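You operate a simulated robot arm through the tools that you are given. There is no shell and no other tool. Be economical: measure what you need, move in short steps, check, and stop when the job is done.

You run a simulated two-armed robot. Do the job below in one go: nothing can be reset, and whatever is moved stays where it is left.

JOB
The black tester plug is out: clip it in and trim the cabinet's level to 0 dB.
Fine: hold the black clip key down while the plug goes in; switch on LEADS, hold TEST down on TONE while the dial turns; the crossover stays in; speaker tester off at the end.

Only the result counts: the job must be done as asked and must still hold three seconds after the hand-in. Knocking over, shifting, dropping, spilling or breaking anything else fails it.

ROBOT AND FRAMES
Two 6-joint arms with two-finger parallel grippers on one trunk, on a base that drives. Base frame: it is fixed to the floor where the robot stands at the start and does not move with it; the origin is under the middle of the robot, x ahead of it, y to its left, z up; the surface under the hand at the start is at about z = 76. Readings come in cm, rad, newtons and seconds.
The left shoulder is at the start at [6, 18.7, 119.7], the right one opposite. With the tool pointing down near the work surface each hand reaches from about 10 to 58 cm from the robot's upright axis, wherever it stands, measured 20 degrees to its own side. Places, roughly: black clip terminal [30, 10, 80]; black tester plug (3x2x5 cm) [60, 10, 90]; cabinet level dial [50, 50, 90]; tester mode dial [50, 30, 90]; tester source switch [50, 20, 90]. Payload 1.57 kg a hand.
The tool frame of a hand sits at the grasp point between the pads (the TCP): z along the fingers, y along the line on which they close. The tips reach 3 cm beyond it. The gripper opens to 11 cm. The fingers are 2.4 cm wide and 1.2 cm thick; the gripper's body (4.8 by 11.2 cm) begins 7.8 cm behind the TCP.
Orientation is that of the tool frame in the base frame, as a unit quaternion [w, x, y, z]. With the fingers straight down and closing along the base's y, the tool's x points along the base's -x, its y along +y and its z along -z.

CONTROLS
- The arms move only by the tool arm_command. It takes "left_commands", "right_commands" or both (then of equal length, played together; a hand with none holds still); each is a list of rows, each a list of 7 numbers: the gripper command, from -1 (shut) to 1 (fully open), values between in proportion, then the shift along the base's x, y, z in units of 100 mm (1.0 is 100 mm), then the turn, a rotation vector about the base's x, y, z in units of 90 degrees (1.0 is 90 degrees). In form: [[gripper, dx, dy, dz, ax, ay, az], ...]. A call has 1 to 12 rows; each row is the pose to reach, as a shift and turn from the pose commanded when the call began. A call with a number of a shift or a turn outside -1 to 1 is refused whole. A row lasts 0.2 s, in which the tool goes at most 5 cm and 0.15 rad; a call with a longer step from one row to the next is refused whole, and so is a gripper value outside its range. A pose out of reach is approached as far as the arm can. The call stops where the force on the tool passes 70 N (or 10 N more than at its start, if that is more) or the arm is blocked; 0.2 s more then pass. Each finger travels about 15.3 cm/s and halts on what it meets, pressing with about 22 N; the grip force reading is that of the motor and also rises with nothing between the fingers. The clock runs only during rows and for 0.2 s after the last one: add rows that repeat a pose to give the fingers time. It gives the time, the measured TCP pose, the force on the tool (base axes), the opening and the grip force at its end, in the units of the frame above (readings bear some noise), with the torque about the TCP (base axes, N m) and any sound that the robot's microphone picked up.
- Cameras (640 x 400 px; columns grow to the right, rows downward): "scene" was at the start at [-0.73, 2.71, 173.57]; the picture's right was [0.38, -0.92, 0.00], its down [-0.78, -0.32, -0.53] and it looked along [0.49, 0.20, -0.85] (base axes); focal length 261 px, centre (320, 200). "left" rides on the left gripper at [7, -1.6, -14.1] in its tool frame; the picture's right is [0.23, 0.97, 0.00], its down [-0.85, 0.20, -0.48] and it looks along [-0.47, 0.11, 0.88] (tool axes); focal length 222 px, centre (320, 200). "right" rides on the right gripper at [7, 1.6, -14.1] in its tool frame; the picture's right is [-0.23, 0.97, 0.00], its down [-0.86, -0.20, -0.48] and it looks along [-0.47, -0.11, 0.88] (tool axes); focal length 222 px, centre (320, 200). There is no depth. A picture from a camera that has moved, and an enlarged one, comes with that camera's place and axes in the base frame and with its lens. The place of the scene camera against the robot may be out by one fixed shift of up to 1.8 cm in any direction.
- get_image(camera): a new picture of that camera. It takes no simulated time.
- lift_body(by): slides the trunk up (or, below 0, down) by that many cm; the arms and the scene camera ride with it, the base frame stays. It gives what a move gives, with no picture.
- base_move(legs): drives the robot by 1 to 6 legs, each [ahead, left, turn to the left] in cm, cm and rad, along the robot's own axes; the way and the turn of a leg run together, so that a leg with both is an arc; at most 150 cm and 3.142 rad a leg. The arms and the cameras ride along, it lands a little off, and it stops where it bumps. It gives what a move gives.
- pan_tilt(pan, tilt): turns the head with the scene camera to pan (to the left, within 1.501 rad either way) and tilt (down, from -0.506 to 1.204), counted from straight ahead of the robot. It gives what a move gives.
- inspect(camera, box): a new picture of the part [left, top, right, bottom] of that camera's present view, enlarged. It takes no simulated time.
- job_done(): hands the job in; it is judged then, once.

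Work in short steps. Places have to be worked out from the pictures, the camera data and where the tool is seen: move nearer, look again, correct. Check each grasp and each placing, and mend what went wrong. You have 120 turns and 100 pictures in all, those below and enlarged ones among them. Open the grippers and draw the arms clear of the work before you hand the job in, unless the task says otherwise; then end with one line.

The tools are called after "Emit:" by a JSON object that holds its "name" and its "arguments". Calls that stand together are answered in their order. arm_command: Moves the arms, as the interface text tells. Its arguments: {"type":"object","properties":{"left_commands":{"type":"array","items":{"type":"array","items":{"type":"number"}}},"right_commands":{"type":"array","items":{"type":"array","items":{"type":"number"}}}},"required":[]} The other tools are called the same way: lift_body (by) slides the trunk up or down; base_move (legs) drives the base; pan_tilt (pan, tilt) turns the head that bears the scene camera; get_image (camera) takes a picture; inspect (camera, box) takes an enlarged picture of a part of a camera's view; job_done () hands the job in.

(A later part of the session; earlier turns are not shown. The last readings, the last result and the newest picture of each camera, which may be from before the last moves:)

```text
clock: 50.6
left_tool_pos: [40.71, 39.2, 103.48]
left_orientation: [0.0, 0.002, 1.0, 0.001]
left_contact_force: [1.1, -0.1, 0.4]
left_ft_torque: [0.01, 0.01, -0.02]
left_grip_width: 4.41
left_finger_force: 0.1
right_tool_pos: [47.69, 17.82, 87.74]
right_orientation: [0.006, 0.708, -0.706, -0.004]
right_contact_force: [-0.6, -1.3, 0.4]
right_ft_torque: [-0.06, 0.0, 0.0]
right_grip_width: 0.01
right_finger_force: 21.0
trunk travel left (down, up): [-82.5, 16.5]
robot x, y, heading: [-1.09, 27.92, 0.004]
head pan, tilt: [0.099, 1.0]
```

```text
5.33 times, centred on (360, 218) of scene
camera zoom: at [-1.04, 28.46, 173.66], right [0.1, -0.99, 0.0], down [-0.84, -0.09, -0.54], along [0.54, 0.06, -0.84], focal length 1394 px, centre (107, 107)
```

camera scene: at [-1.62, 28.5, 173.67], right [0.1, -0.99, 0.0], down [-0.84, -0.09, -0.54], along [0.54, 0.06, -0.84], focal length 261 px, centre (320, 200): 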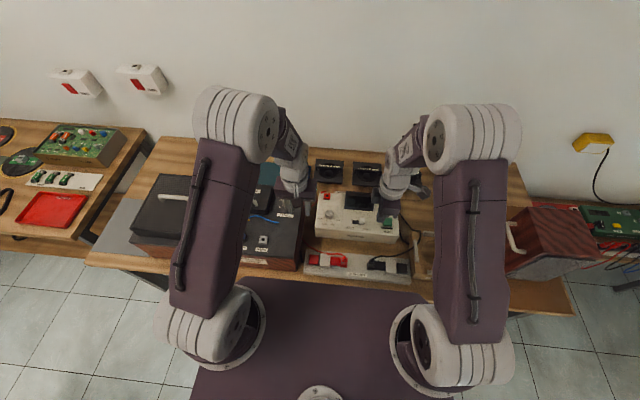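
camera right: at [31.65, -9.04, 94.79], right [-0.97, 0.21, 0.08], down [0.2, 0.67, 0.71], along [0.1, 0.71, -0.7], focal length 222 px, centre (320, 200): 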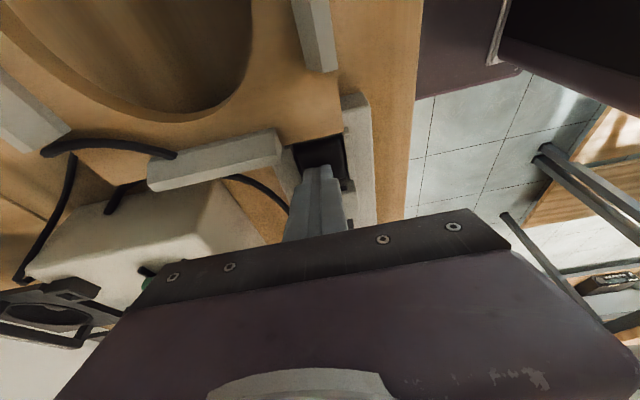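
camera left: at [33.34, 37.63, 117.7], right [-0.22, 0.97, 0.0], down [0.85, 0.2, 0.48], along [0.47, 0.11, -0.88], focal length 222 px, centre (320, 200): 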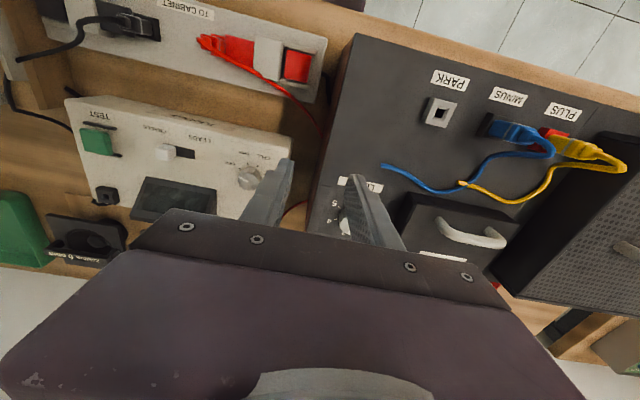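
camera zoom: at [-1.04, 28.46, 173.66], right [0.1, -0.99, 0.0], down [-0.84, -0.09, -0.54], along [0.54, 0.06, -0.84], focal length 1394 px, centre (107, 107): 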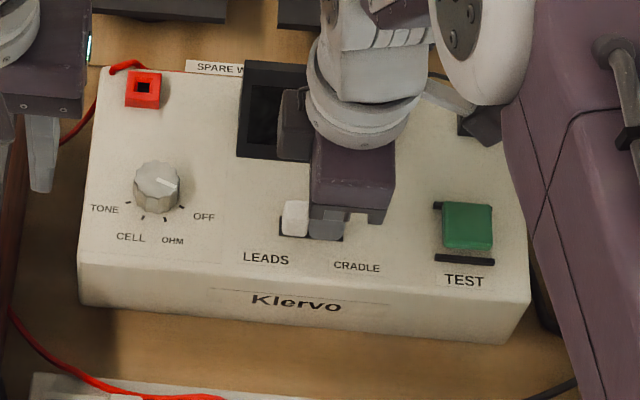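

The knob is nearly at LEADS. Push up to 0.5 cm more to reach the stop.

Emit:
{"name": "arm_command", "arguments": {"right_commands": [[-1, 0, 0.02, 0, 0, 0, 0], [-1, 0, 0.04, 0, 0, 0, 0], [-1, 0, 0.05, 0, 0, 0, 0], [-1, 0, 0.05, 0, 0, 0, 0]]}}

```text
clock: 51.6
left_tool_pos: [40.75, 38.93, 103.48]
left_orientation: [0.0, 0.002, 1.0, 0.002]
left_contact_force: [-0.3, -0.3, 0.7]
left_ft_torque: [0.02, 0.03, 0.02]
left_grip_width: 4.42
left_finger_force: 0.0
right_tool_pos: [47.65, 17.88, 87.77]
right_orientation: [-0.007, -0.707, 0.707, 0.004]
right_contact_force: [0.1, -21.5, -1.1]
right_ft_torque: [-0.42, 0.11, 0.03]
right_grip_width: 0.0
right_finger_force: 21.0
trunk travel left (down, up): [-82.5, 16.5]
robot x, y, heading: [-1.09, 27.81, 0.001]
head pan, tilt: [0.099, 1.0]
```

Stop reached (21 N). Back the right hand off and over TEST; bring the left hand, turned +45°, above the mode dial ≈[49, 30.2].

Emit:
{"name": "arm_command", "arguments": {"right_commands": [[-1, 0, -0.15, 0, 0, 0, 0], [-1, 0, -0.2, 0.2, 0, 0, 0], [-1, 0, -0.4, 0.5, 0, 0, 0], [-1, 0, -0.8, 0.5, 0, 0, 0], [-1, 0, -0.95, 0.5, 0, 0, 0], [-1, 0, -0.95, 0.5, 0, 0, 0], [-1, 0, -0.95, 0.5, 0, 0, 0], [-1, 0, -0.95, 0.5, 0, 0, 0]], "left_commands": [[0.1, 0.1, -0.1, 0, 0, 0, 0.09], [0.1, 0.2, -0.2, 0, 0, 0, 0.18], [0.1, 0.4, -0.4, 0, 0, 0, 0.27], [0.1, 0.6, -0.6, -0.1, 0, 0, 0.36], [0.1, 0.75, -0.8, -0.3, 0, 0, 0.45], [0.1, 0.83, -0.88, -0.6, 0, 0, 0.5], [0.1, 0.83, -0.88, -0.9, 0, 0, 0.5], [0.1, 0.83, -0.88, -0.9, 0, 0, 0.5]]}}

Emit:
{"name": "inspect", "arguments": {"camera": "left", "box": [200, 70, 440, 230]}}

Emit:
{"name": "inspect", "arguments": {"camera": "scene", "box": [300, 180, 420, 255]}}

```text
clock: 53.4
left_tool_pos: [48.89, 30.42, 94.58]
left_orientation: [0.0, -0.381, 0.925, 0.001]
left_contact_force: [0.0, -0.4, 0.8]
left_ft_torque: [0.0, 0.0, -0.06]
left_grip_width: 6.05
left_finger_force: 0.0
right_tool_pos: [47.81, 8.66, 92.88]
right_orientation: [0.006, 0.708, -0.707, -0.004]
right_contact_force: [0.2, 0.1, -0.1]
right_ft_torque: [0.01, 0.01, -0.03]
right_grip_width: 0.0
right_finger_force: 21.0
trunk travel left (down, up): [-82.5, 16.5]
robot x, y, heading: [-0.69, 27.97, 0.007]
head pan, tilt: [0.099, 1.0]
```

```text
2.50 times, centred on (320, 150) of left
camera zoom: at [45.16, 24.33, 108.59], right [-0.85, 0.53, 0.0], down [0.47, 0.74, 0.48], along [0.25, 0.41, -0.88], focal length 555 px, centre (320, 325)
```

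zoom: 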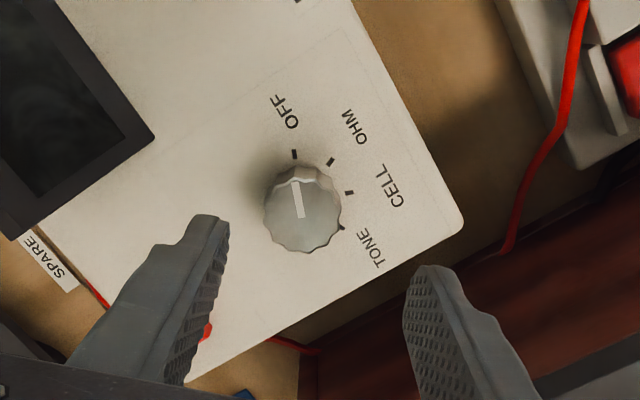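

```text
5.33 times, centred on (360, 218) of scene
camera zoom: at [-1.06, 28.49, 173.66], right [0.1, -0.99, 0.0], down [-0.84, -0.09, -0.54], along [0.54, 0.06, -0.84], focal length 1394 px, centre (107, 107)
```

zoom: 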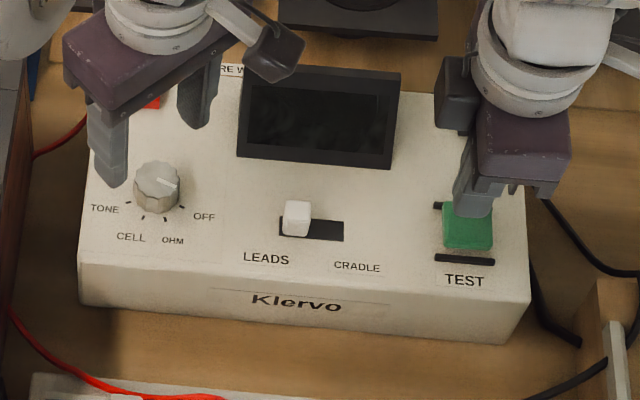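

Switch is on LEADS. Dial centre reads ≈[49.2, 29.8]; ticks are ~48° apart. Lower onto the dial and grip it.

Emit:
{"name": "arm_command", "arguments": {"left_commands": [[0, 0.03, -0.05, -0.2, 0, 0, 0], [0, 0.03, -0.05, -0.5, 0, 0, 0], [0, 0.03, -0.05, -0.7, 0, 0, 0], [0, 0.03, -0.05, -0.7, 0, 0, 0], [-0.6, 0.03, -0.05, -0.7, 0, 0, 0], [-1, 0.03, -0.05, -0.7, 0, 0, 0], [-1, 0.03, -0.05, -0.7, 0, 0, 0]]}}

Emit:
{"name": "inspect", "arguments": {"camera": "left", "box": [220, 90, 420, 230]}}

```text
clock: 55.0
left_tool_pos: [49.33, 29.78, 87.54]
left_orientation: [0.0, -0.381, 0.925, 0.001]
left_contact_force: [6.6, -6.9, -0.1]
left_ft_torque: [-0.15, -0.49, -0.08]
left_grip_width: 3.18
left_finger_force: 40.4
right_tool_pos: [47.97, 8.7, 92.75]
right_orientation: [0.006, 0.708, -0.706, -0.004]
right_contact_force: [-0.2, 0.1, -0.4]
right_ft_torque: [0.03, -0.01, -0.01]
right_grip_width: 0.0
right_finger_force: 21.2
trunk travel left (down, up): [-82.5, 16.5]
robot x, y, heading: [-0.69, 27.77, 0.005]
head pan, tilt: [0.099, 1.0]
```

```text
2.86 times, centred on (320, 160) of left
camera zoom: at [45.56, 23.72, 101.6], right [-0.85, 0.53, 0.0], down [0.47, 0.74, 0.48], along [0.26, 0.41, -0.88], focal length 635 px, centre (320, 314)
```

zoom: 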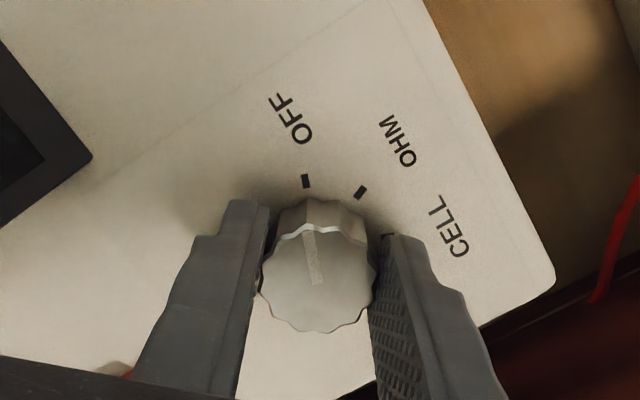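

Firm grip. Turn clockwise (−z) about 97° first.

Emit:
{"name": "arm_command", "arguments": {"left_commands": [[-1, 0.01, -0.01, 0, 0, 0, -0.09], [-1, 0.01, -0.01, 0, 0, 0, -0.18], [-1, 0.01, -0.01, 0, 0, 0, -0.27], [-1, 0.01, -0.01, 0, 0, 0, -0.36], [-1, 0.01, -0.01, 0, 0, 0, -0.45], [-1, 0.01, -0.01, 0, 0, 0, -0.54], [-1, 0.01, -0.01, 0, 0, 0, -0.63], [-1, 0.01, -0.01, 0, 0, 0, -0.72], [-1, 0.01, -0.01, 0, 0, 0, -0.81], [-1, 0.01, -0.01, 0, 0, 0, -0.9], [-1, 0.01, -0.01, 0, 0, 0, -0.99], [-1, 0.01, -0.01, 0, 0, 0, -0.99]]}}

Emit:
{"name": "inspect", "arguments": {"camera": "left", "box": [220, 90, 420, 230]}}

```text
clock: 57.6
left_tool_pos: [49.36, 30.15, 87.56]
left_orientation: [0.002, 0.377, 0.926, 0.0]
left_contact_force: [7.6, 14.8, 16.7]
left_ft_torque: [0.78, -0.02, 0.02]
left_grip_width: 3.17
left_finger_force: 40.5
right_tool_pos: [47.73, 9.06, 92.87]
right_orientation: [0.007, 0.707, -0.707, -0.003]
right_contact_force: [0.1, -0.1, 1.1]
right_ft_torque: [-0.03, -0.03, 0.0]
right_grip_width: 0.02
right_finger_force: 21.4
trunk travel left (down, up): [-82.5, 16.5]
robot x, y, heading: [-0.59, 27.94, 0.006]
head pan, tilt: [0.099, 1.0]
```

```text
2.86 times, centred on (320, 160) of left
camera zoom: at [43.23, 33.85, 101.58], right [0.52, 0.85, 0.0], down [0.75, -0.46, 0.48], along [0.41, -0.25, -0.88], focal length 635 px, centre (320, 314)
```

zoom: 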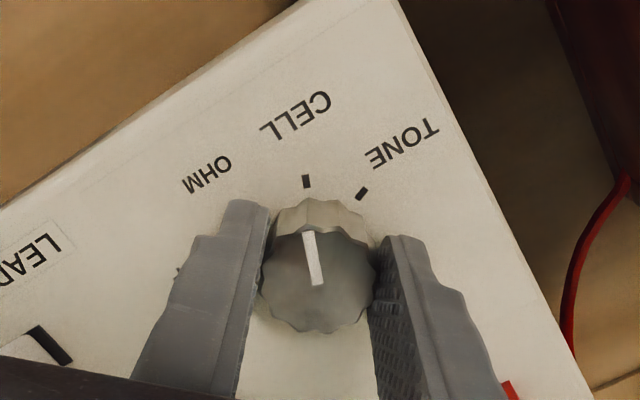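

Now on CELL after 90°, so steps are 45°. Turn 45° further to TONE, easing sideways force.

Emit:
{"name": "arm_command", "arguments": {"left_commands": [[-1, 0.005, 0.01, 0.01, 0, 0, -0.09], [-1, 0.005, 0.02, 0.01, 0, 0, -0.18], [-1, 0.005, 0.02, 0.01, 0, 0, -0.27], [-1, 0.005, 0.02, 0.01, 0, 0, -0.36], [-1, 0.005, 0.02, 0.01, 0, 0, -0.45], [-1, 0.005, 0.02, 0.01, 0, 0, -0.51], [-1, 0.005, 0.02, 0.01, 0, 0, -0.51]]}}

Emit:
{"name": "inspect", "arguments": {"camera": "left", "box": [220, 90, 420, 230]}}

```text
clock: 59.2
left_tool_pos: [49.5, 30.15, 87.58]
left_orientation: [0.0, 0.709, 0.705, -0.001]
left_contact_force: [7.5, 6.4, -5.7]
left_ft_torque: [-0.55, -0.46, 0.06]
left_grip_width: 3.17
left_finger_force: 40.1
right_tool_pos: [47.89, 8.89, 92.7]
right_orientation: [0.007, 0.708, -0.706, -0.003]
right_contact_force: [0.1, -0.1, 0.4]
right_ft_torque: [0.03, 0.02, 0.0]
right_grip_width: 0.01
right_finger_force: 21.0
trunk travel left (down, up): [-82.5, 16.5]
robot x, y, heading: [-0.98, 27.56, 0.005]
head pan, tilt: [0.099, 1.0]
```

```text
2.86 times, centred on (320, 160) of left
camera zoom: at [47.98, 37.17, 101.59], right [0.98, 0.22, 0.0], down [0.2, -0.86, 0.48], along [0.1, -0.47, -0.88], focal length 635 px, centre (320, 314)
```

zoom: 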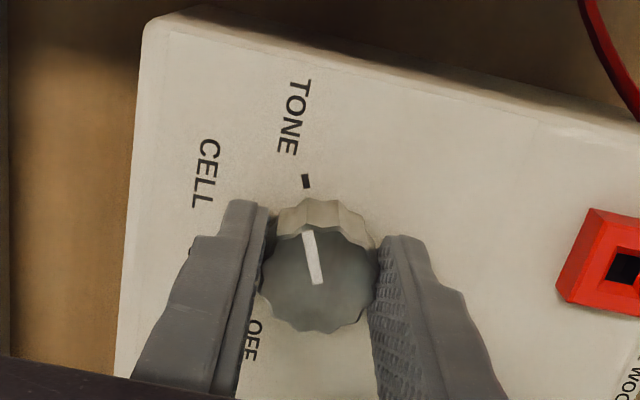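

Dial is on TONE. Release, rise, and turn the left hand back to neutral.

Emit:
{"name": "arm_command", "arguments": {"left_commands": [[-0.3, 0, 0, 0, 0, 0, 0], [0.1, 0, 0, 0, 0, 0, 0], [0.1, 0, 0, 0.3, 0, 0, 0.09], [0.1, 0, 0, 0.7, 0, 0, 0.18], [0.1, 0, 0, 1, 0, 0, 0.27], [0.1, 0, 0.1, 1, 0, 0, 0.36], [0.1, 0, 0.3, 1, 0, 0, 0.45], [0.1, 0, 0.5, 1, 0, 0, 0.54], [0.1, 0, 0.7, 1, 0, 0, 0.63], [0.1, 0, 0.9, 1, 0, 0, 0.72], [0.1, 0, 1, 1, 0, 0, 0.81], [0.1, 0, 1, 1, 0, 0, 0.9]]}}

Emit:
{"name": "arm_command", "arguments": {"left_commands": [[0.1, 0, 0.2, 0, 0, 0, 0.09], [0.1, 0, 0.5, 0.1, 0, 0, 0.1], [0.1, 0, 0.5, 0.1, 0, 0, 0.1]]}}

Emit:
{"name": "get_image", "arguments": {"camera": "left"}}

Emit:
{"name": "inspect", "arguments": {"camera": "scene", "box": [230, 170, 420, 255]}}

```text
clock: 61.8
left_tool_pos: [49.34, 40.04, 97.54]
left_orientation: [0.0, 0.079, 0.997, 0.002]
left_contact_force: [-0.2, 0.2, -0.1]
left_ft_torque: [0.01, 0.04, -0.01]
left_grip_width: 6.03
left_finger_force: 0.1
right_tool_pos: [47.76, 8.74, 92.8]
right_orientation: [0.006, 0.708, -0.706, -0.004]
right_contact_force: [0.7, 1.1, 0.6]
right_ft_torque: [-0.03, -0.02, 0.0]
right_grip_width: 0.0
right_finger_force: 21.3
trunk travel left (down, up): [-82.5, 16.5]
robot x, y, heading: [-0.61, 27.68, 0.002]
head pan, tilt: [0.099, 1.0]
```

```text
clock: 62.6
left_tool_pos: [49.45, 45.01, 98.72]
left_orientation: [0.0, 0.001, 1.0, 0.0]
left_contact_force: [0.3, 0.2, 0.1]
left_ft_torque: [0.04, 0.01, -0.01]
left_grip_width: 6.02
left_finger_force: 0.0
right_tool_pos: [47.79, 8.73, 92.77]
right_orientation: [0.006, 0.708, -0.706, -0.004]
right_contact_force: [-0.5, -0.5, -0.6]
right_ft_torque: [0.06, 0.0, -0.03]
right_grip_width: 0.0
right_finger_force: 21.3
trunk travel left (down, up): [-82.5, 16.5]
robot x, y, heading: [-1.08, 27.67, 0.005]
head pan, tilt: [0.099, 1.0]
```

```text
30 pictures are left
camera left: at [42.54, 43.37, 112.77], right [-0.22, 0.97, 0.0], down [0.86, 0.2, 0.48], along [0.47, 0.11, -0.88], focal length 222 px, centre (320, 200)
```

left: 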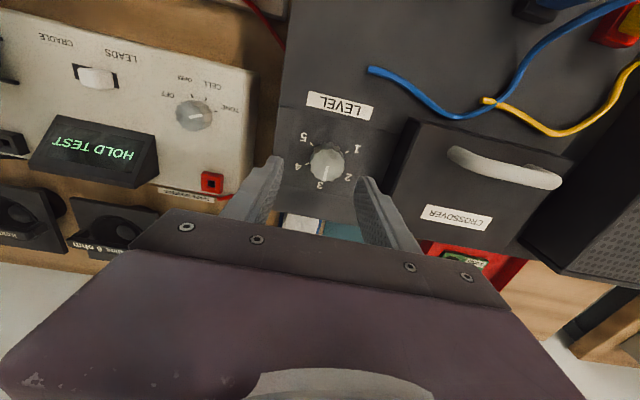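

```text
3.37 times, centred on (325, 212) of scene
camera zoom: at [-1.02, 28.44, 173.66], right [0.1, -0.99, 0.0], down [-0.84, -0.09, -0.54], along [0.54, 0.06, -0.84], focal length 880 px, centre (303, 158)
```

zoom: 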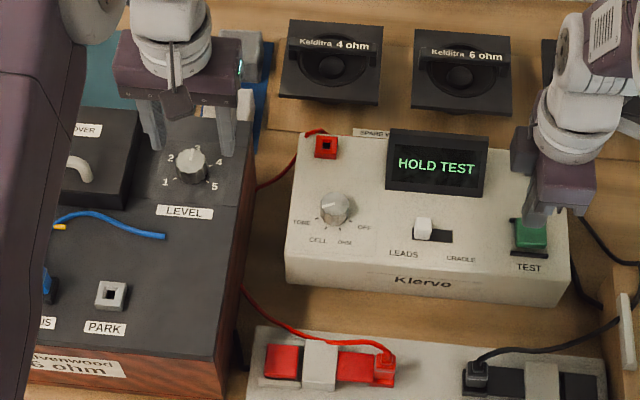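

Display says HOLD TEST. Lower the left fingers over the level dial ≈[49.6, 45.7] and grip; simultaneously bring the right fingertip down on TEST.

Emit:
{"name": "arm_command", "arguments": {"left_commands": [[-0.1, 0.01, 0.07, -0.2, 0, 0, 0], [-0.1, 0.01, 0.07, -0.35, 0, 0, 0], [-0.1, 0.01, 0.07, -0.48, 0, 0, 0], [-0.1, 0.01, 0.07, -0.5, 0, 0, 0], [-0.1, 0.01, 0.07, -0.5, 0, 0, 0], [-0.1, 0.01, 0.07, -0.5, 0, 0, 0]], "right_commands": [[-1, -0.01, -0.02, -0.15, 0, 0, 0], [-1, -0.01, -0.02, -0.25, 0, 0, 0], [-1, -0.01, -0.02, -0.3, 0, 0, 0], [-1, -0.01, -0.02, -0.34, 0, 0, 0], [-1, -0.01, -0.02, -0.37, 0, 0, 0], [-1, -0.01, -0.02, -0.37, 0, 0, 0]]}}

Emit:
{"name": "inspect", "arguments": {"camera": "scene", "box": [230, 170, 420, 255]}}

Emit:
{"name": "inspect", "arguments": {"camera": "left", "box": [220, 90, 420, 230]}}

```text
clock: 64.0
left_tool_pos: [49.38, 45.59, 93.94]
left_orientation: [0.006, 0.002, 1.0, 0.001]
left_contact_force: [5.3, 1.1, 44.7]
left_ft_torque: [-1.15, 0.34, 0.07]
left_grip_width: 4.84
left_finger_force: 0.1
right_tool_pos: [47.35, 8.54, 89.21]
right_orientation: [0.004, 0.708, -0.706, -0.003]
right_contact_force: [-0.4, 0.2, 1.1]
right_ft_torque: [0.01, 0.0, 0.0]
right_grip_width: 0.02
right_finger_force: 21.6
trunk travel left (down, up): [-82.5, 16.5]
robot x, y, heading: [-0.94, 27.77, 0.008]
head pan, tilt: [0.099, 1.0]
```

```text
3.37 times, centred on (325, 212) of scene
camera zoom: at [-1.62, 28.35, 173.71], right [0.1, -0.99, 0.0], down [-0.84, -0.09, -0.54], along [0.54, 0.06, -0.84], focal length 880 px, centre (303, 158)
```

zoom: 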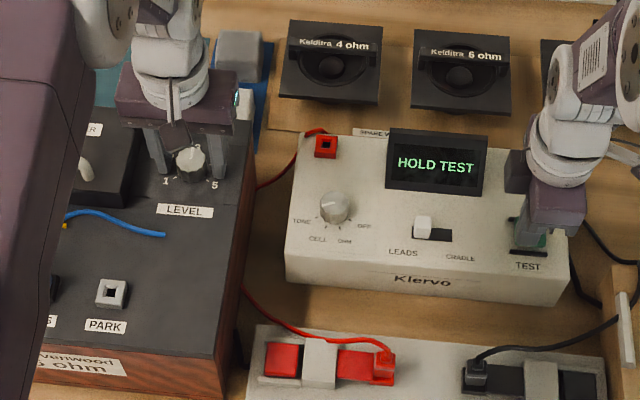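

```text
2.86 times, centred on (320, 160) of left
camera zoom: at [42.26, 44.04, 108.0], right [-0.22, 0.97, 0.0], down [0.85, 0.2, 0.49], along [0.48, 0.11, -0.87], focal length 635 px, centre (320, 314)
```

zoom: 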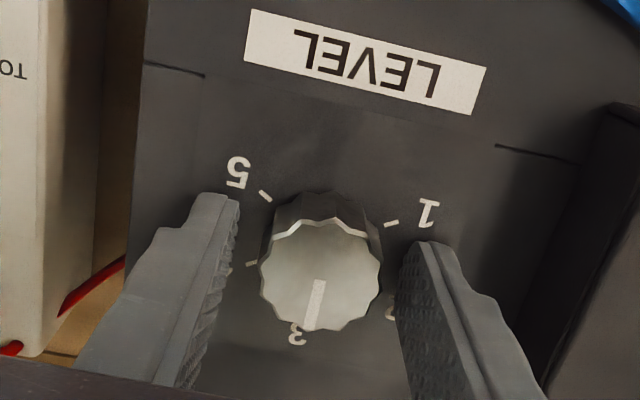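

The left fingertips touched the cabinet top (45 N); raise 0.6 cm and then close. Press TEST further meanwhile.

Emit:
{"name": "arm_command", "arguments": {"left_commands": [[-0.1, 0.01, 0.01, 0.04, 0, 0, 0], [-0.1, 0.01, 0.01, 0.07, 0, 0, 0], [-0.5, 0.01, 0.01, 0.07, 0, 0, 0], [-1, 0.01, 0.01, 0.07, 0, 0, 0], [-1, 0.01, 0.01, 0.07, 0, 0, 0]], "right_commands": [[-1, 0, 0, -0.03, 0, 0, 0], [-1, 0, 0, -0.06, 0, 0, 0], [-1, 0, 0, -0.08, 0, 0, 0], [-1, 0, 0, -0.1, 0, 0, 0], [-1, 0, 0, -0.1, 0, 0, 0]]}}

Emit:
{"name": "inspect", "arguments": {"camera": "scene", "box": [230, 170, 420, 255]}}

```text
clock: 65.2
left_tool_pos: [49.32, 45.63, 94.0]
left_orientation: [-0.003, 0.002, 1.0, 0.001]
left_contact_force: [-6.3, -25.7, -32.3]
left_ft_torque: [-0.4, -0.25, 0.02]
left_grip_width: 3.15
left_finger_force: 40.3
right_tool_pos: [47.65, 8.41, 88.07]
right_orientation: [0.006, 0.707, -0.707, -0.004]
right_contact_force: [-3.8, 5.6, 19.1]
right_ft_torque: [0.21, 0.09, 0.04]
right_grip_width: 0.0
right_finger_force: 21.2
trunk travel left (down, up): [-82.5, 16.5]
robot x, y, heading: [-1.23, 27.39, 0.006]
head pan, tilt: [0.099, 1.0]
heard: click
```

```text
3.37 times, centred on (325, 212) of scene
camera zoom: at [-1.04, 28.27, 173.63], right [0.1, -0.99, 0.0], down [-0.84, -0.09, -0.54], along [0.54, 0.06, -0.84], focal length 880 px, centre (303, 158)
```

zoom: 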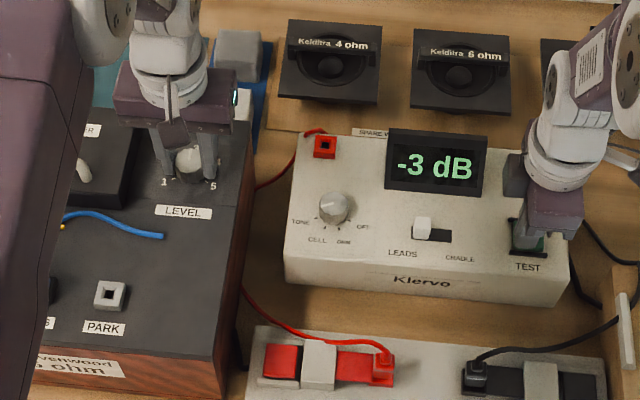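

TEST clicked; reading −3 dB at 3. Relieve the left-hand side force, then turn the dial clockwise ~24° and read.

Emit:
{"name": "arm_command", "arguments": {"left_commands": [[-1, 0, -0.02, -0.03, 0, 0, 0], [-1, 0, -0.025, -0.03, 0, 0, -0.09], [-1, 0, -0.025, -0.03, 0, 0, -0.18], [-1, 0, -0.025, -0.03, 0, 0, -0.27], [-1, 0, -0.025, -0.03, 0, 0, -0.27]]}}

Emit:
{"name": "inspect", "arguments": {"camera": "scene", "box": [230, 170, 420, 255]}}

Emit:
{"name": "inspect", "arguments": {"camera": "left", "box": [220, 90, 420, 230]}}

```text
clock: 66.4
left_tool_pos: [49.37, 45.66, 94.12]
left_orientation: [-0.001, 0.214, 0.977, 0.001]
left_contact_force: [-18.4, -6.2, -5.0]
left_ft_torque: [0.35, 1.16, 0.0]
left_grip_width: 3.18
left_finger_force: 40.2
right_tool_pos: [47.45, 8.54, 88.31]
right_orientation: [0.004, 0.708, -0.707, -0.003]
right_contact_force: [5.6, -1.9, 7.4]
right_ft_torque: [0.02, -0.18, 0.0]
right_grip_width: 0.01
right_finger_force: 21.0
trunk travel left (down, up): [-82.5, 16.5]
robot x, y, heading: [-1.26, 27.85, 0.006]
head pan, tilt: [0.099, 1.0]
```

```text
3.37 times, centred on (325, 212) of scene
camera zoom: at [-1.43, 28.41, 173.67], right [0.1, -0.99, 0.0], down [-0.84, -0.09, -0.54], along [0.54, 0.06, -0.84], focal length 880 px, centre (303, 158)
```

zoom: 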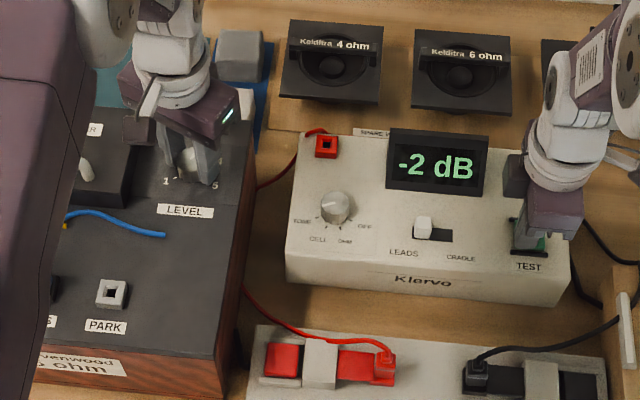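

```text
2.86 times, centred on (320, 160) of left
camera zoom: at [42.34, 47.0, 108.23], right [0.2, 0.98, 0.0], down [0.86, -0.18, 0.48], along [0.47, -0.09, -0.88], focal length 635 px, centre (320, 314)
```

zoom: 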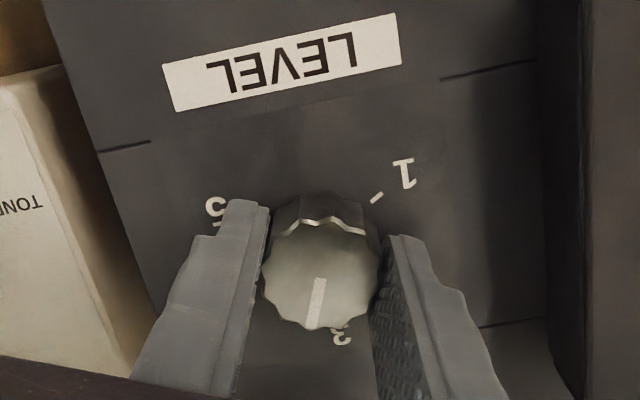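

−2 dB: clockwise raises it. Press TEST slightly deeper for margin and turn ~36° more.

Emit:
{"name": "arm_command", "arguments": {"left_commands": [[-1, -0.015, -0.005, 0, 0, 0, -0.08], [-1, -0.015, -0.005, 0, 0, 0, -0.16], [-1, -0.015, -0.005, 0, 0, 0, -0.24], [-1, -0.015, -0.005, 0, 0, 0, -0.32], [-1, -0.015, -0.005, 0, 0, 0, -0.4], [-1, -0.015, -0.005, 0, 0, 0, -0.4]], "right_commands": [[-1, 0, 0, -0.02, 0, 0, 0], [-1, 0, 0, -0.03, 0, 0, 0], [-1, 0, 0, -0.03, 0, 0, 0], [-1, 0, 0, -0.03, 0, 0, 0], [-1, 0, 0, -0.03, 0, 0, 0], [-1, 0, 0, -0.03, 0, 0, 0]]}}

Emit:
{"name": "inspect", "arguments": {"camera": "scene", "box": [230, 170, 420, 255]}}

```text
clock: 67.8
left_tool_pos: [49.22, 45.59, 94.18]
left_orientation: [0.002, 0.504, 0.863, 0.0]
left_contact_force: [-6.8, -6.8, -20.8]
left_ft_torque: [-1.02, -0.24, 0.01]
left_grip_width: 3.18
left_finger_force: 40.1
right_tool_pos: [47.44, 8.62, 88.0]
right_orientation: [-0.006, -0.707, 0.707, 0.004]
right_contact_force: [-5.6, -3.2, 27.6]
right_ft_torque: [-0.09, 0.15, -0.04]
right_grip_width: 0.02
right_finger_force: 21.7
trunk travel left (down, up): [-82.5, 16.5]
robot x, y, heading: [-0.8, 27.39, 0.005]
head pan, tilt: [0.099, 1.0]
```

```text
3.37 times, centred on (325, 212) of scene
camera zoom: at [-1.48, 28.56, 173.66], right [0.1, -0.99, 0.0], down [-0.84, -0.09, -0.54], along [0.54, 0.06, -0.84], focal length 880 px, centre (303, 158)
```

zoom: 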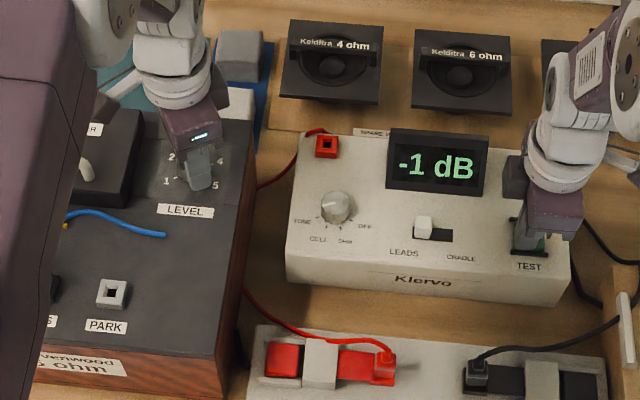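

−1 dB. Continue 20° more.

Emit:
{"name": "arm_command", "arguments": {"left_commands": [[-1, 0, 0, -0.015, 0, 0, -0.08], [-1, 0, 0, -0.015, 0, 0, -0.16], [-1, 0, 0, -0.015, 0, 0, -0.22], [-1, 0, 0, -0.015, 0, 0, -0.22]]}}

Emit:
{"name": "inspect", "arguments": {"camera": "scene", "box": [330, 195, 390, 230]}}

Emit:
{"name": "inspect", "arguments": {"camera": "left", "box": [220, 90, 420, 230]}}

```text
clock: 68.8
left_tool_pos: [49.31, 45.42, 94.23]
left_orientation: [0.001, 0.646, 0.763, 0.002]
left_contact_force: [-9.1, -6.6, 5.7]
left_ft_torque: [-0.75, 0.65, 0.01]
left_grip_width: 3.19
left_finger_force: 40.3
right_tool_pos: [47.42, 8.61, 88.02]
right_orientation: [0.004, 0.708, -0.706, -0.002]
right_contact_force: [2.5, 1.1, 21.3]
right_ft_torque: [0.02, -0.04, -0.03]
right_grip_width: 0.0
right_finger_force: 21.2
trunk travel left (down, up): [-82.5, 16.5]
robot x, y, heading: [-1.13, 27.6, 0.002]
head pan, tilt: [0.099, 1.0]
```

```text
10.67 times, centred on (360, 212) of scene
camera zoom: at [-1.67, 28.47, 173.68], right [0.1, -0.99, 0.0], down [-0.83, -0.09, -0.54], along [0.54, 0.06, -0.84], focal length 2787 px, centre (-107, 67)
```

zoom: 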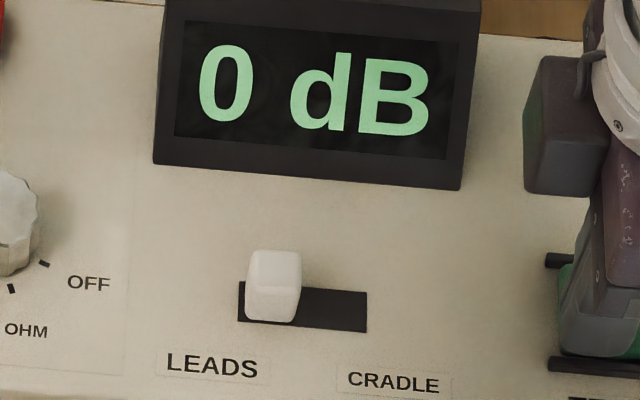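

```text
2.86 times, centred on (320, 160) of left
camera zoom: at [46.41, 52.13, 108.22], right [0.92, 0.39, 0.01], down [0.34, -0.81, 0.48], along [0.19, -0.44, -0.88], focal length 635 px, centre (320, 314)
```

zoom: 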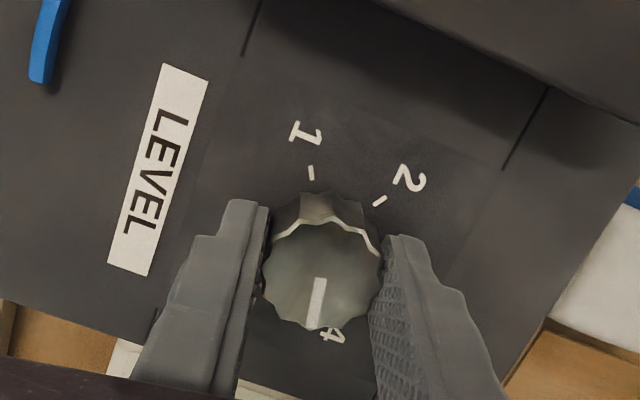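

0 dB. To centre within the band, step a further 10° and read.

Emit:
{"name": "arm_command", "arguments": {"left_commands": [[-1, -0.005, -0.005, 0, 0, 0, -0.06], [-1, -0.005, -0.005, 0, 0, 0, -0.11], [-1, -0.005, -0.005, 0, 0, 0, -0.11]]}}

Emit:
{"name": "inspect", "arguments": {"camera": "scene", "box": [330, 195, 390, 230]}}

```text
clock: 69.6
left_tool_pos: [49.25, 45.55, 94.16]
left_orientation: [0.003, 0.709, 0.705, 0.001]
left_contact_force: [-3.2, -3.8, 8.9]
left_ft_torque: [-0.41, 0.4, -0.03]
left_grip_width: 3.16
left_finger_force: 39.9
right_tool_pos: [47.59, 8.58, 88.03]
right_orientation: [0.005, 0.707, -0.707, -0.002]
right_contact_force: [1.5, 0.1, 23.4]
right_ft_torque: [0.0, -0.09, 0.11]
right_grip_width: 0.01
right_finger_force: 21.8
trunk travel left (down, up): [-82.5, 16.5]
robot x, y, heading: [-1.01, 27.59, 0.003]
head pan, tilt: [0.099, 1.0]
```

```text
10.67 times, centred on (360, 212) of scene
camera zoom: at [-1.6, 28.52, 173.68], right [0.1, -0.99, 0.0], down [-0.84, -0.09, -0.54], along [0.54, 0.06, -0.84], focal length 2787 px, centre (-107, 67)
```

zoom: 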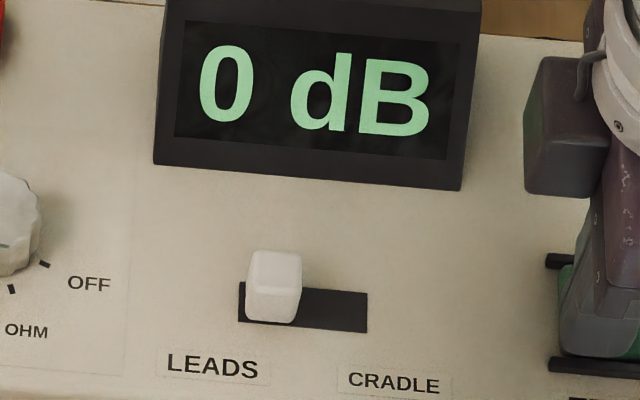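

Still 0 dB. One more 12° step to look for the upper edge.

Emit:
{"name": "arm_command", "arguments": {"left_commands": [[-1, 0, 0, 0, 0, 0, -0.07], [-1, 0, 0, 0, 0, 0, -0.13], [-1, 0, 0, 0, 0, 0, -0.13]]}}

Emit:
{"name": "inspect", "arguments": {"camera": "scene", "box": [330, 195, 390, 230]}}

```text
clock: 70.4
left_tool_pos: [49.17, 45.54, 94.07]
left_orientation: [0.002, 0.777, 0.629, 0.001]
left_contact_force: [1.1, -11.0, 13.7]
left_ft_torque: [-0.74, 0.45, -0.04]
left_grip_width: 3.15
left_finger_force: 40.2
right_tool_pos: [47.44, 8.63, 88.0]
right_orientation: [0.004, 0.708, -0.706, -0.002]
right_contact_force: [0.6, 6.5, 24.6]
right_ft_torque: [0.17, -0.08, 0.0]
right_grip_width: 0.01
right_finger_force: 21.1
trunk travel left (down, up): [-82.5, 16.5]
robot x, y, heading: [-0.91, 27.37, 0.003]
head pan, tilt: [0.099, 1.0]
```

```text
10.67 times, centred on (360, 212) of scene
camera zoom: at [-1.57, 28.48, 173.68], right [0.1, -0.99, 0.0], down [-0.84, -0.09, -0.54], along [0.54, 0.06, -0.84], focal length 2787 px, centre (-107, 67)
```

zoom: 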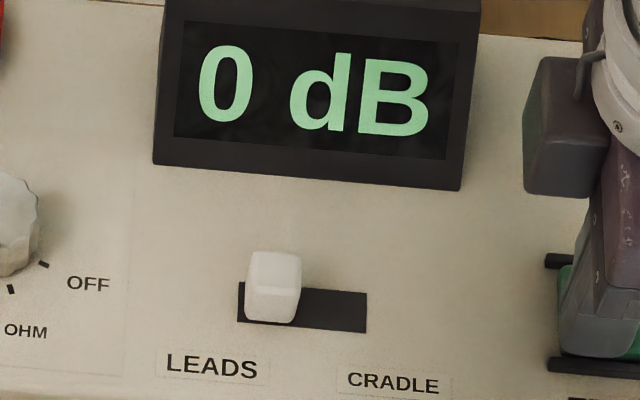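

Still 0 dB at 102°. One more 10° step.

Emit:
{"name": "arm_command", "arguments": {"left_commands": [[-1, 0, 0, 0.01, 0, 0, -0.06], [-1, 0, -0.01, 0.01, 0, 0, -0.11], [-1, 0, -0.01, 0.01, 0, 0, -0.11]]}}

Emit:
{"name": "inspect", "arguments": {"camera": "scene", "box": [330, 195, 390, 230]}}

```text
clock: 71.2
left_tool_pos: [49.15, 45.52, 94.18]
left_orientation: [0.0, 0.828, 0.56, 0.001]
left_contact_force: [2.2, 3.4, 14.4]
left_ft_torque: [-0.35, 0.6, -0.01]
left_grip_width: 3.16
left_finger_force: 40.3
right_tool_pos: [47.48, 8.58, 88.04]
right_orientation: [0.005, 0.707, -0.707, -0.003]
right_contact_force: [0.4, -2.5, 24.9]
right_ft_torque: [-0.08, -0.02, -0.05]
right_grip_width: 0.01
right_finger_force: 21.8
trunk travel left (down, up): [-82.5, 16.5]
robot x, y, heading: [-0.82, 27.68, 0.005]
head pan, tilt: [0.099, 1.0]
```

```text
10.67 times, centred on (360, 212) of scene
camera zoom: at [-1.57, 28.59, 173.68], right [0.1, -0.99, 0.0], down [-0.84, -0.09, -0.54], along [0.54, 0.06, -0.84], focal length 2787 px, centre (-107, 67)
```

zoom: 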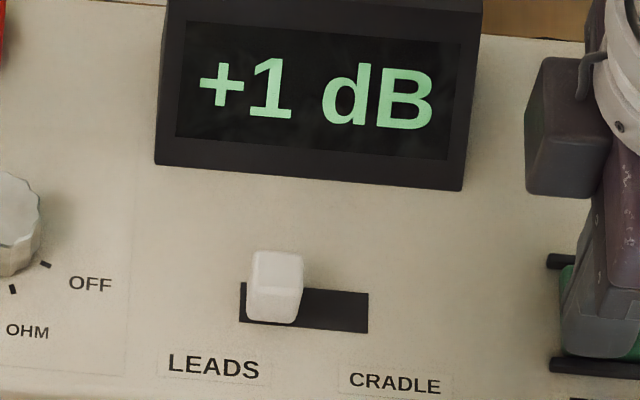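

+1 dB at 112°, so the band is about 70–107°. Turn back ~22° to its centre (≈90°).

Emit:
{"name": "arm_command", "arguments": {"left_commands": [[-1, 0, 0, 0, 0, 0, 0.08], [-1, 0, 0, 0, 0, 0, 0.16], [-1, 0, 0, 0, 0, 0, 0.245], [-1, 0, 0, 0, 0, 0, 0.245]]}}

Emit:
{"name": "inspect", "arguments": {"camera": "scene", "box": [330, 195, 390, 230]}}

```text
clock: 72.2
left_tool_pos: [49.07, 45.48, 94.24]
left_orientation: [0.002, 0.705, 0.709, 0.002]
left_contact_force: [3.7, 13.8, 17.1]
left_ft_torque: [1.17, 0.31, -0.03]
left_grip_width: 3.18
left_finger_force: 40.5
right_tool_pos: [47.42, 8.7, 87.97]
right_orientation: [0.006, 0.707, -0.707, -0.002]
right_contact_force: [0.8, -11.3, 24.3]
right_ft_torque: [-0.32, -0.07, 0.02]
right_grip_width: 0.0
right_finger_force: 21.6
trunk travel left (down, up): [-82.5, 16.5]
robot x, y, heading: [-0.99, 27.68, 0.003]
head pan, tilt: [0.099, 1.0]
```

```text
10.67 times, centred on (360, 212) of scene
camera zoom: at [-1.57, 28.63, 173.68], right [0.1, -0.99, 0.0], down [-0.84, -0.09, -0.54], along [0.54, 0.06, -0.84], focal length 2787 px, centre (-107, 67)
```

zoom: 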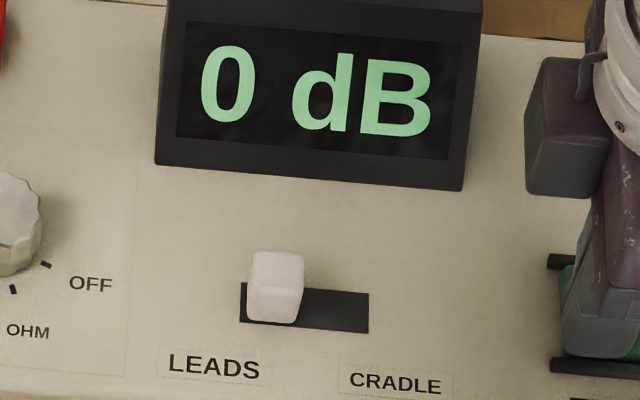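

0 dB, centred. Open the left fingers and rise while TEST is still held, then re-read.

Emit:
{"name": "arm_command", "arguments": {"left_commands": [[-0.3, 0, 0, 0, 0, 0, 0], [-0.1, 0, 0, 0, 0, 0, 0], [-0.1, 0, 0, 0.0, 0, 0, 0], [-0.1, 0, 0, 0.3, 0, 0, 0], [-0.1, 0, 0, 0.7, 0, 0, 0], [-0.1, 0, 0, 0.9, 0, 0, 0], [-0.1, 0, 0, 0.9, 0, 0, 0]]}}

Emit:
{"name": "inspect", "arguments": {"camera": "scene", "box": [230, 170, 420, 255]}}

```text
clock: 73.8
left_tool_pos: [49.19, 45.49, 103.16]
left_orientation: [0.001, 0.706, 0.709, 0.001]
left_contact_force: [-0.2, -0.3, 0.6]
left_ft_torque: [0.01, -0.01, 0.02]
left_grip_width: 4.94
left_finger_force: 0.0
right_tool_pos: [47.43, 8.69, 87.91]
right_orientation: [0.005, 0.707, -0.707, -0.004]
right_contact_force: [-2.6, -5.3, 26.1]
right_ft_torque: [-0.15, 0.01, -0.01]
right_grip_width: 0.0
right_finger_force: 21.3
trunk travel left (down, up): [-82.5, 16.5]
robot x, y, heading: [-0.85, 27.84, 0.008]
head pan, tilt: [0.099, 1.0]
```

```text
3.37 times, centred on (325, 212) of scene
camera zoom: at [-1.5, 28.59, 173.67], right [0.1, -0.99, 0.0], down [-0.84, -0.09, -0.54], along [0.54, 0.06, -0.84], focal length 880 px, centre (303, 158)
```

zoom: 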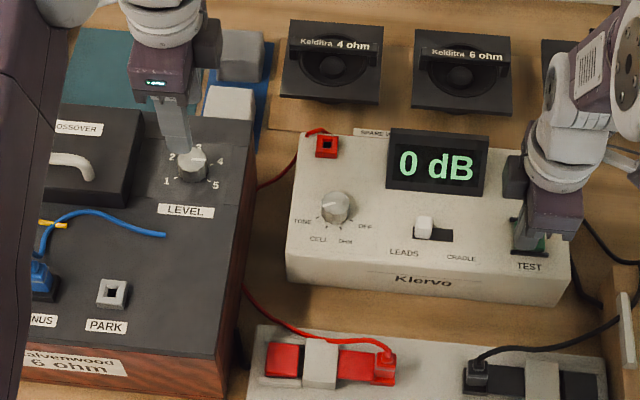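

0 dB persists after release. Lift the right hand off TEST, and move the left hand (still at −90°) back toward the mode dial.

Emit:
{"name": "arm_command", "arguments": {"right_commands": [[-1, 0, 0, 0.1, 0, 0, 0], [-1, 0, 0, 0.4, 0, 0, 0], [-1, 0, 0, 0.8, 0, 0, 0], [-1, 0, -0.2, 1, 0, 0, 0], [-1, 0, -0.2, 1, 0, 0, 0]], "left_commands": [[0.1, 0, -0.2, 0, 0, 0, 0], [0.1, 0, -0.5, 0, 0, 0, 0], [0.1, 0, -0.8, 0, 0, 0, 0], [0.1, 0, -1, 0, 0, 0, 0], [0.1, 0, -1, 0, 0, 0, 0]]}}

Emit:
{"name": "arm_command", "arguments": {"left_commands": [[0.1, 0.02, -0.3, -0.1, 0, 0, 0], [0.1, 0.02, -0.54, -0.4, 0, 0, 0], [0.1, 0.02, -0.54, -0.8, 0, 0, 0], [0.1, 0.02, -0.54, -0.8, 0, 0, 0]]}}

Emit:
{"name": "inspect", "arguments": {"camera": "left", "box": [200, 70, 440, 230]}}

```text
clock: 75.0
left_tool_pos: [49.46, 35.51, 103.0]
left_orientation: [-0.001, 0.706, 0.708, -0.001]
left_contact_force: [0.3, 0.3, 0.0]
left_ft_torque: [0.0, -0.03, -0.03]
left_grip_width: 6.06
left_finger_force: 0.1
right_tool_pos: [47.64, 6.36, 97.67]
right_orientation: [0.007, 0.707, -0.707, -0.004]
right_contact_force: [0.1, 0.0, -0.8]
right_ft_torque: [0.02, 0.02, -0.02]
right_grip_width: 0.0
right_finger_force: 21.3
trunk travel left (down, up): [-82.5, 16.5]
robot x, y, heading: [-0.54, 28.01, 0.0]
head pan, tilt: [0.099, 1.0]
```

```text
clock: 76.0
left_tool_pos: [49.68, 30.1, 95.16]
left_orientation: [0.001, 0.706, 0.709, 0.001]
left_contact_force: [-0.4, 0.9, -0.5]
left_ft_torque: [-0.01, -0.02, 0.02]
left_grip_width: 6.06
left_finger_force: 0.1
right_tool_pos: [47.69, 6.39, 97.75]
right_orientation: [0.006, 0.708, -0.706, -0.004]
right_contact_force: [0.1, -0.4, 0.5]
right_ft_torque: [0.05, 0.0, -0.02]
right_grip_width: 0.0
right_finger_force: 20.9
trunk travel left (down, up): [-82.5, 16.5]
robot x, y, heading: [-1.0, 27.64, 0.006]
head pan, tilt: [0.099, 1.0]
```

```text
2.50 times, centred on (320, 150) of left
camera zoom: at [47.97, 37.15, 109.2], right [0.97, 0.23, 0.0], down [0.2, -0.85, 0.48], along [0.11, -0.47, -0.88], focal length 555 px, centre (320, 325)
```

zoom: 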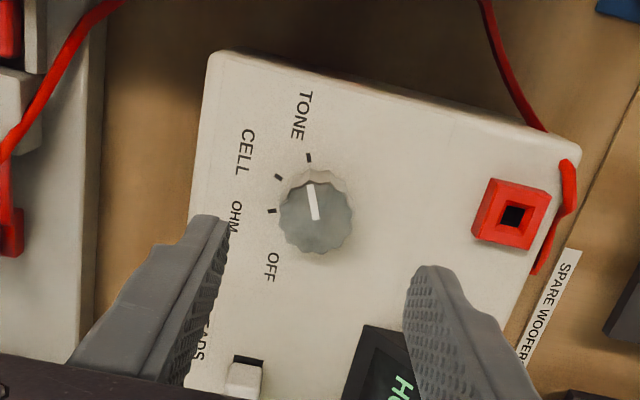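

Dial at TONE lies between the fingers. Lower and grip.

Emit:
{"name": "arm_command", "arguments": {"left_commands": [[0, -0.02, 0, -0.3, 0, 0, 0], [0, -0.02, 0, -0.6, 0, 0, 0], [0, -0.02, 0, -0.76, 0, 0, 0], [0, -0.02, 0, -0.76, 0, 0, 0], [-0.6, -0.02, 0, -0.76, 0, 0, 0], [-1, -0.02, 0, -0.76, 0, 0, 0], [-1, -0.02, 0, -0.76, 0, 0, 0]]}}

Emit:
{"name": "arm_command", "arguments": {"left_commands": [[-1, 0, 0, 0, 0, 0, 0.09], [-1, 0, 0, 0, 0, 0, 0.18], [-1, 0, 0, 0, 0, 0, 0.27], [-1, 0, 0, 0, 0, 0, 0.36], [-1, 0, 0, 0, 0, 0, 0.45], [-1, 0, 0, 0, 0, 0, 0.54], [-1, 0, 0, 0, 0, 0, 0.63], [-1, 0, 0, 0, 0, 0, 0.72], [-1, 0, 0, 0, 0, 0, 0.81], [-1, 0, 0, 0, 0, 0, 0.9], [-1, 0, 0, 0, 0, 0, 0.99], [-1, 0, 0, 0, 0, 0, 0.99]]}}

```text
clock: 77.6
left_tool_pos: [49.62, 30.06, 87.4]
left_orientation: [0.001, 0.707, 0.708, 0.0]
left_contact_force: [5.2, 1.0, 0.6]
left_ft_torque: [-0.1, -0.26, 0.0]
left_grip_width: 3.15
left_finger_force: 40.5
right_tool_pos: [47.84, 6.51, 97.74]
right_orientation: [0.006, 0.708, -0.707, -0.005]
right_contact_force: [0.8, 0.6, -0.3]
right_ft_torque: [-0.01, 0.0, 0.01]
right_grip_width: 0.0
right_finger_force: 21.1
trunk travel left (down, up): [-82.5, 16.5]
robot x, y, heading: [-1.04, 27.63, 0.005]
head pan, tilt: [0.099, 1.0]
```

```text
clock: 80.2
left_tool_pos: [49.28, 30.02, 87.39]
left_orientation: [0.002, 0.005, 1.0, 0.001]
left_contact_force: [6.3, 2.9, 26.1]
left_ft_torque: [0.12, -0.13, 0.0]
left_grip_width: 3.16
left_finger_force: 40.3
right_tool_pos: [47.69, 6.4, 97.84]
right_orientation: [0.005, 0.708, -0.706, -0.004]
right_contact_force: [-0.5, 0.2, 0.6]
right_ft_torque: [0.0, -0.01, 0.01]
right_grip_width: 0.0
right_finger_force: 20.8
trunk travel left (down, up): [-82.5, 16.5]
robot x, y, heading: [-0.76, 28.03, 0.004]
head pan, tilt: [0.099, 1.0]
```

Rotated 90°; 45° more to OFF.

Emit:
{"name": "arm_command", "arguments": {"left_commands": [[-1, 0, 0, 0.01, 0, 0, 0.09], [-1, 0, 0, 0.01, 0, 0, 0.18], [-1, 0, 0, 0.01, 0, 0, 0.27], [-1, 0, 0, 0.01, 0, 0, 0.36], [-1, 0, 0, 0.01, 0, 0, 0.45], [-1, 0, 0, 0.01, 0, 0, 0.51], [-1, 0, 0, 0.01, 0, 0, 0.51]]}}

Emit:
{"name": "inspect", "arguments": {"camera": "left", "box": [200, 70, 440, 230]}}

Emit:
{"name": "inspect", "arguments": {"camera": "scene", "box": [230, 170, 420, 255]}}

```text
clock: 81.8
left_tool_pos: [49.44, 29.77, 87.44]
left_orientation: [0.0, -0.385, 0.923, 0.001]
left_contact_force: [2.2, -10.2, 9.2]
left_ft_torque: [-0.85, 0.43, -0.69]
left_grip_width: 3.17
left_finger_force: 40.0
right_tool_pos: [47.74, 6.16, 97.72]
right_orientation: [0.006, 0.707, -0.707, -0.004]
right_contact_force: [-0.1, -0.8, 0.5]
right_ft_torque: [0.0, 0.0, 0.0]
right_grip_width: 0.0
right_finger_force: 21.3
trunk travel left (down, up): [-82.5, 16.5]
robot x, y, heading: [-1.39, 27.82, 0.001]
head pan, tilt: [0.099, 1.0]
```

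```text
2.50 times, centred on (320, 150) of left
camera zoom: at [45.69, 23.7, 101.5], right [-0.85, 0.52, 0.0], down [0.46, 0.75, 0.48], along [0.25, 0.41, -0.88], focal length 555 px, centre (320, 325)
```

zoom: 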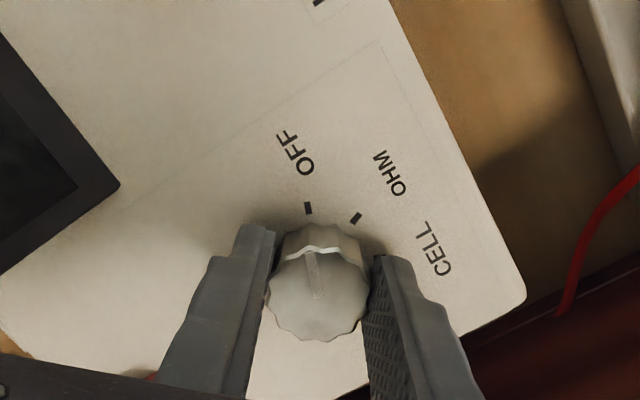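

```text
3.37 times, centred on (325, 212) of scene
camera zoom: at [-1.1, 28.24, 173.66], right [0.1, -0.99, 0.0], down [-0.84, -0.09, -0.54], along [0.54, 0.06, -0.84], focal length 880 px, centre (303, 158)
```

zoom: 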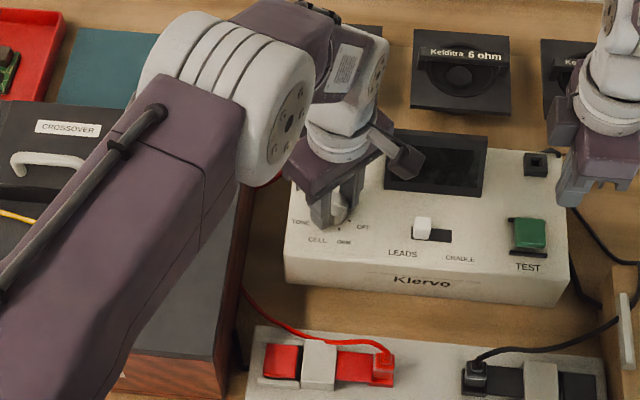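

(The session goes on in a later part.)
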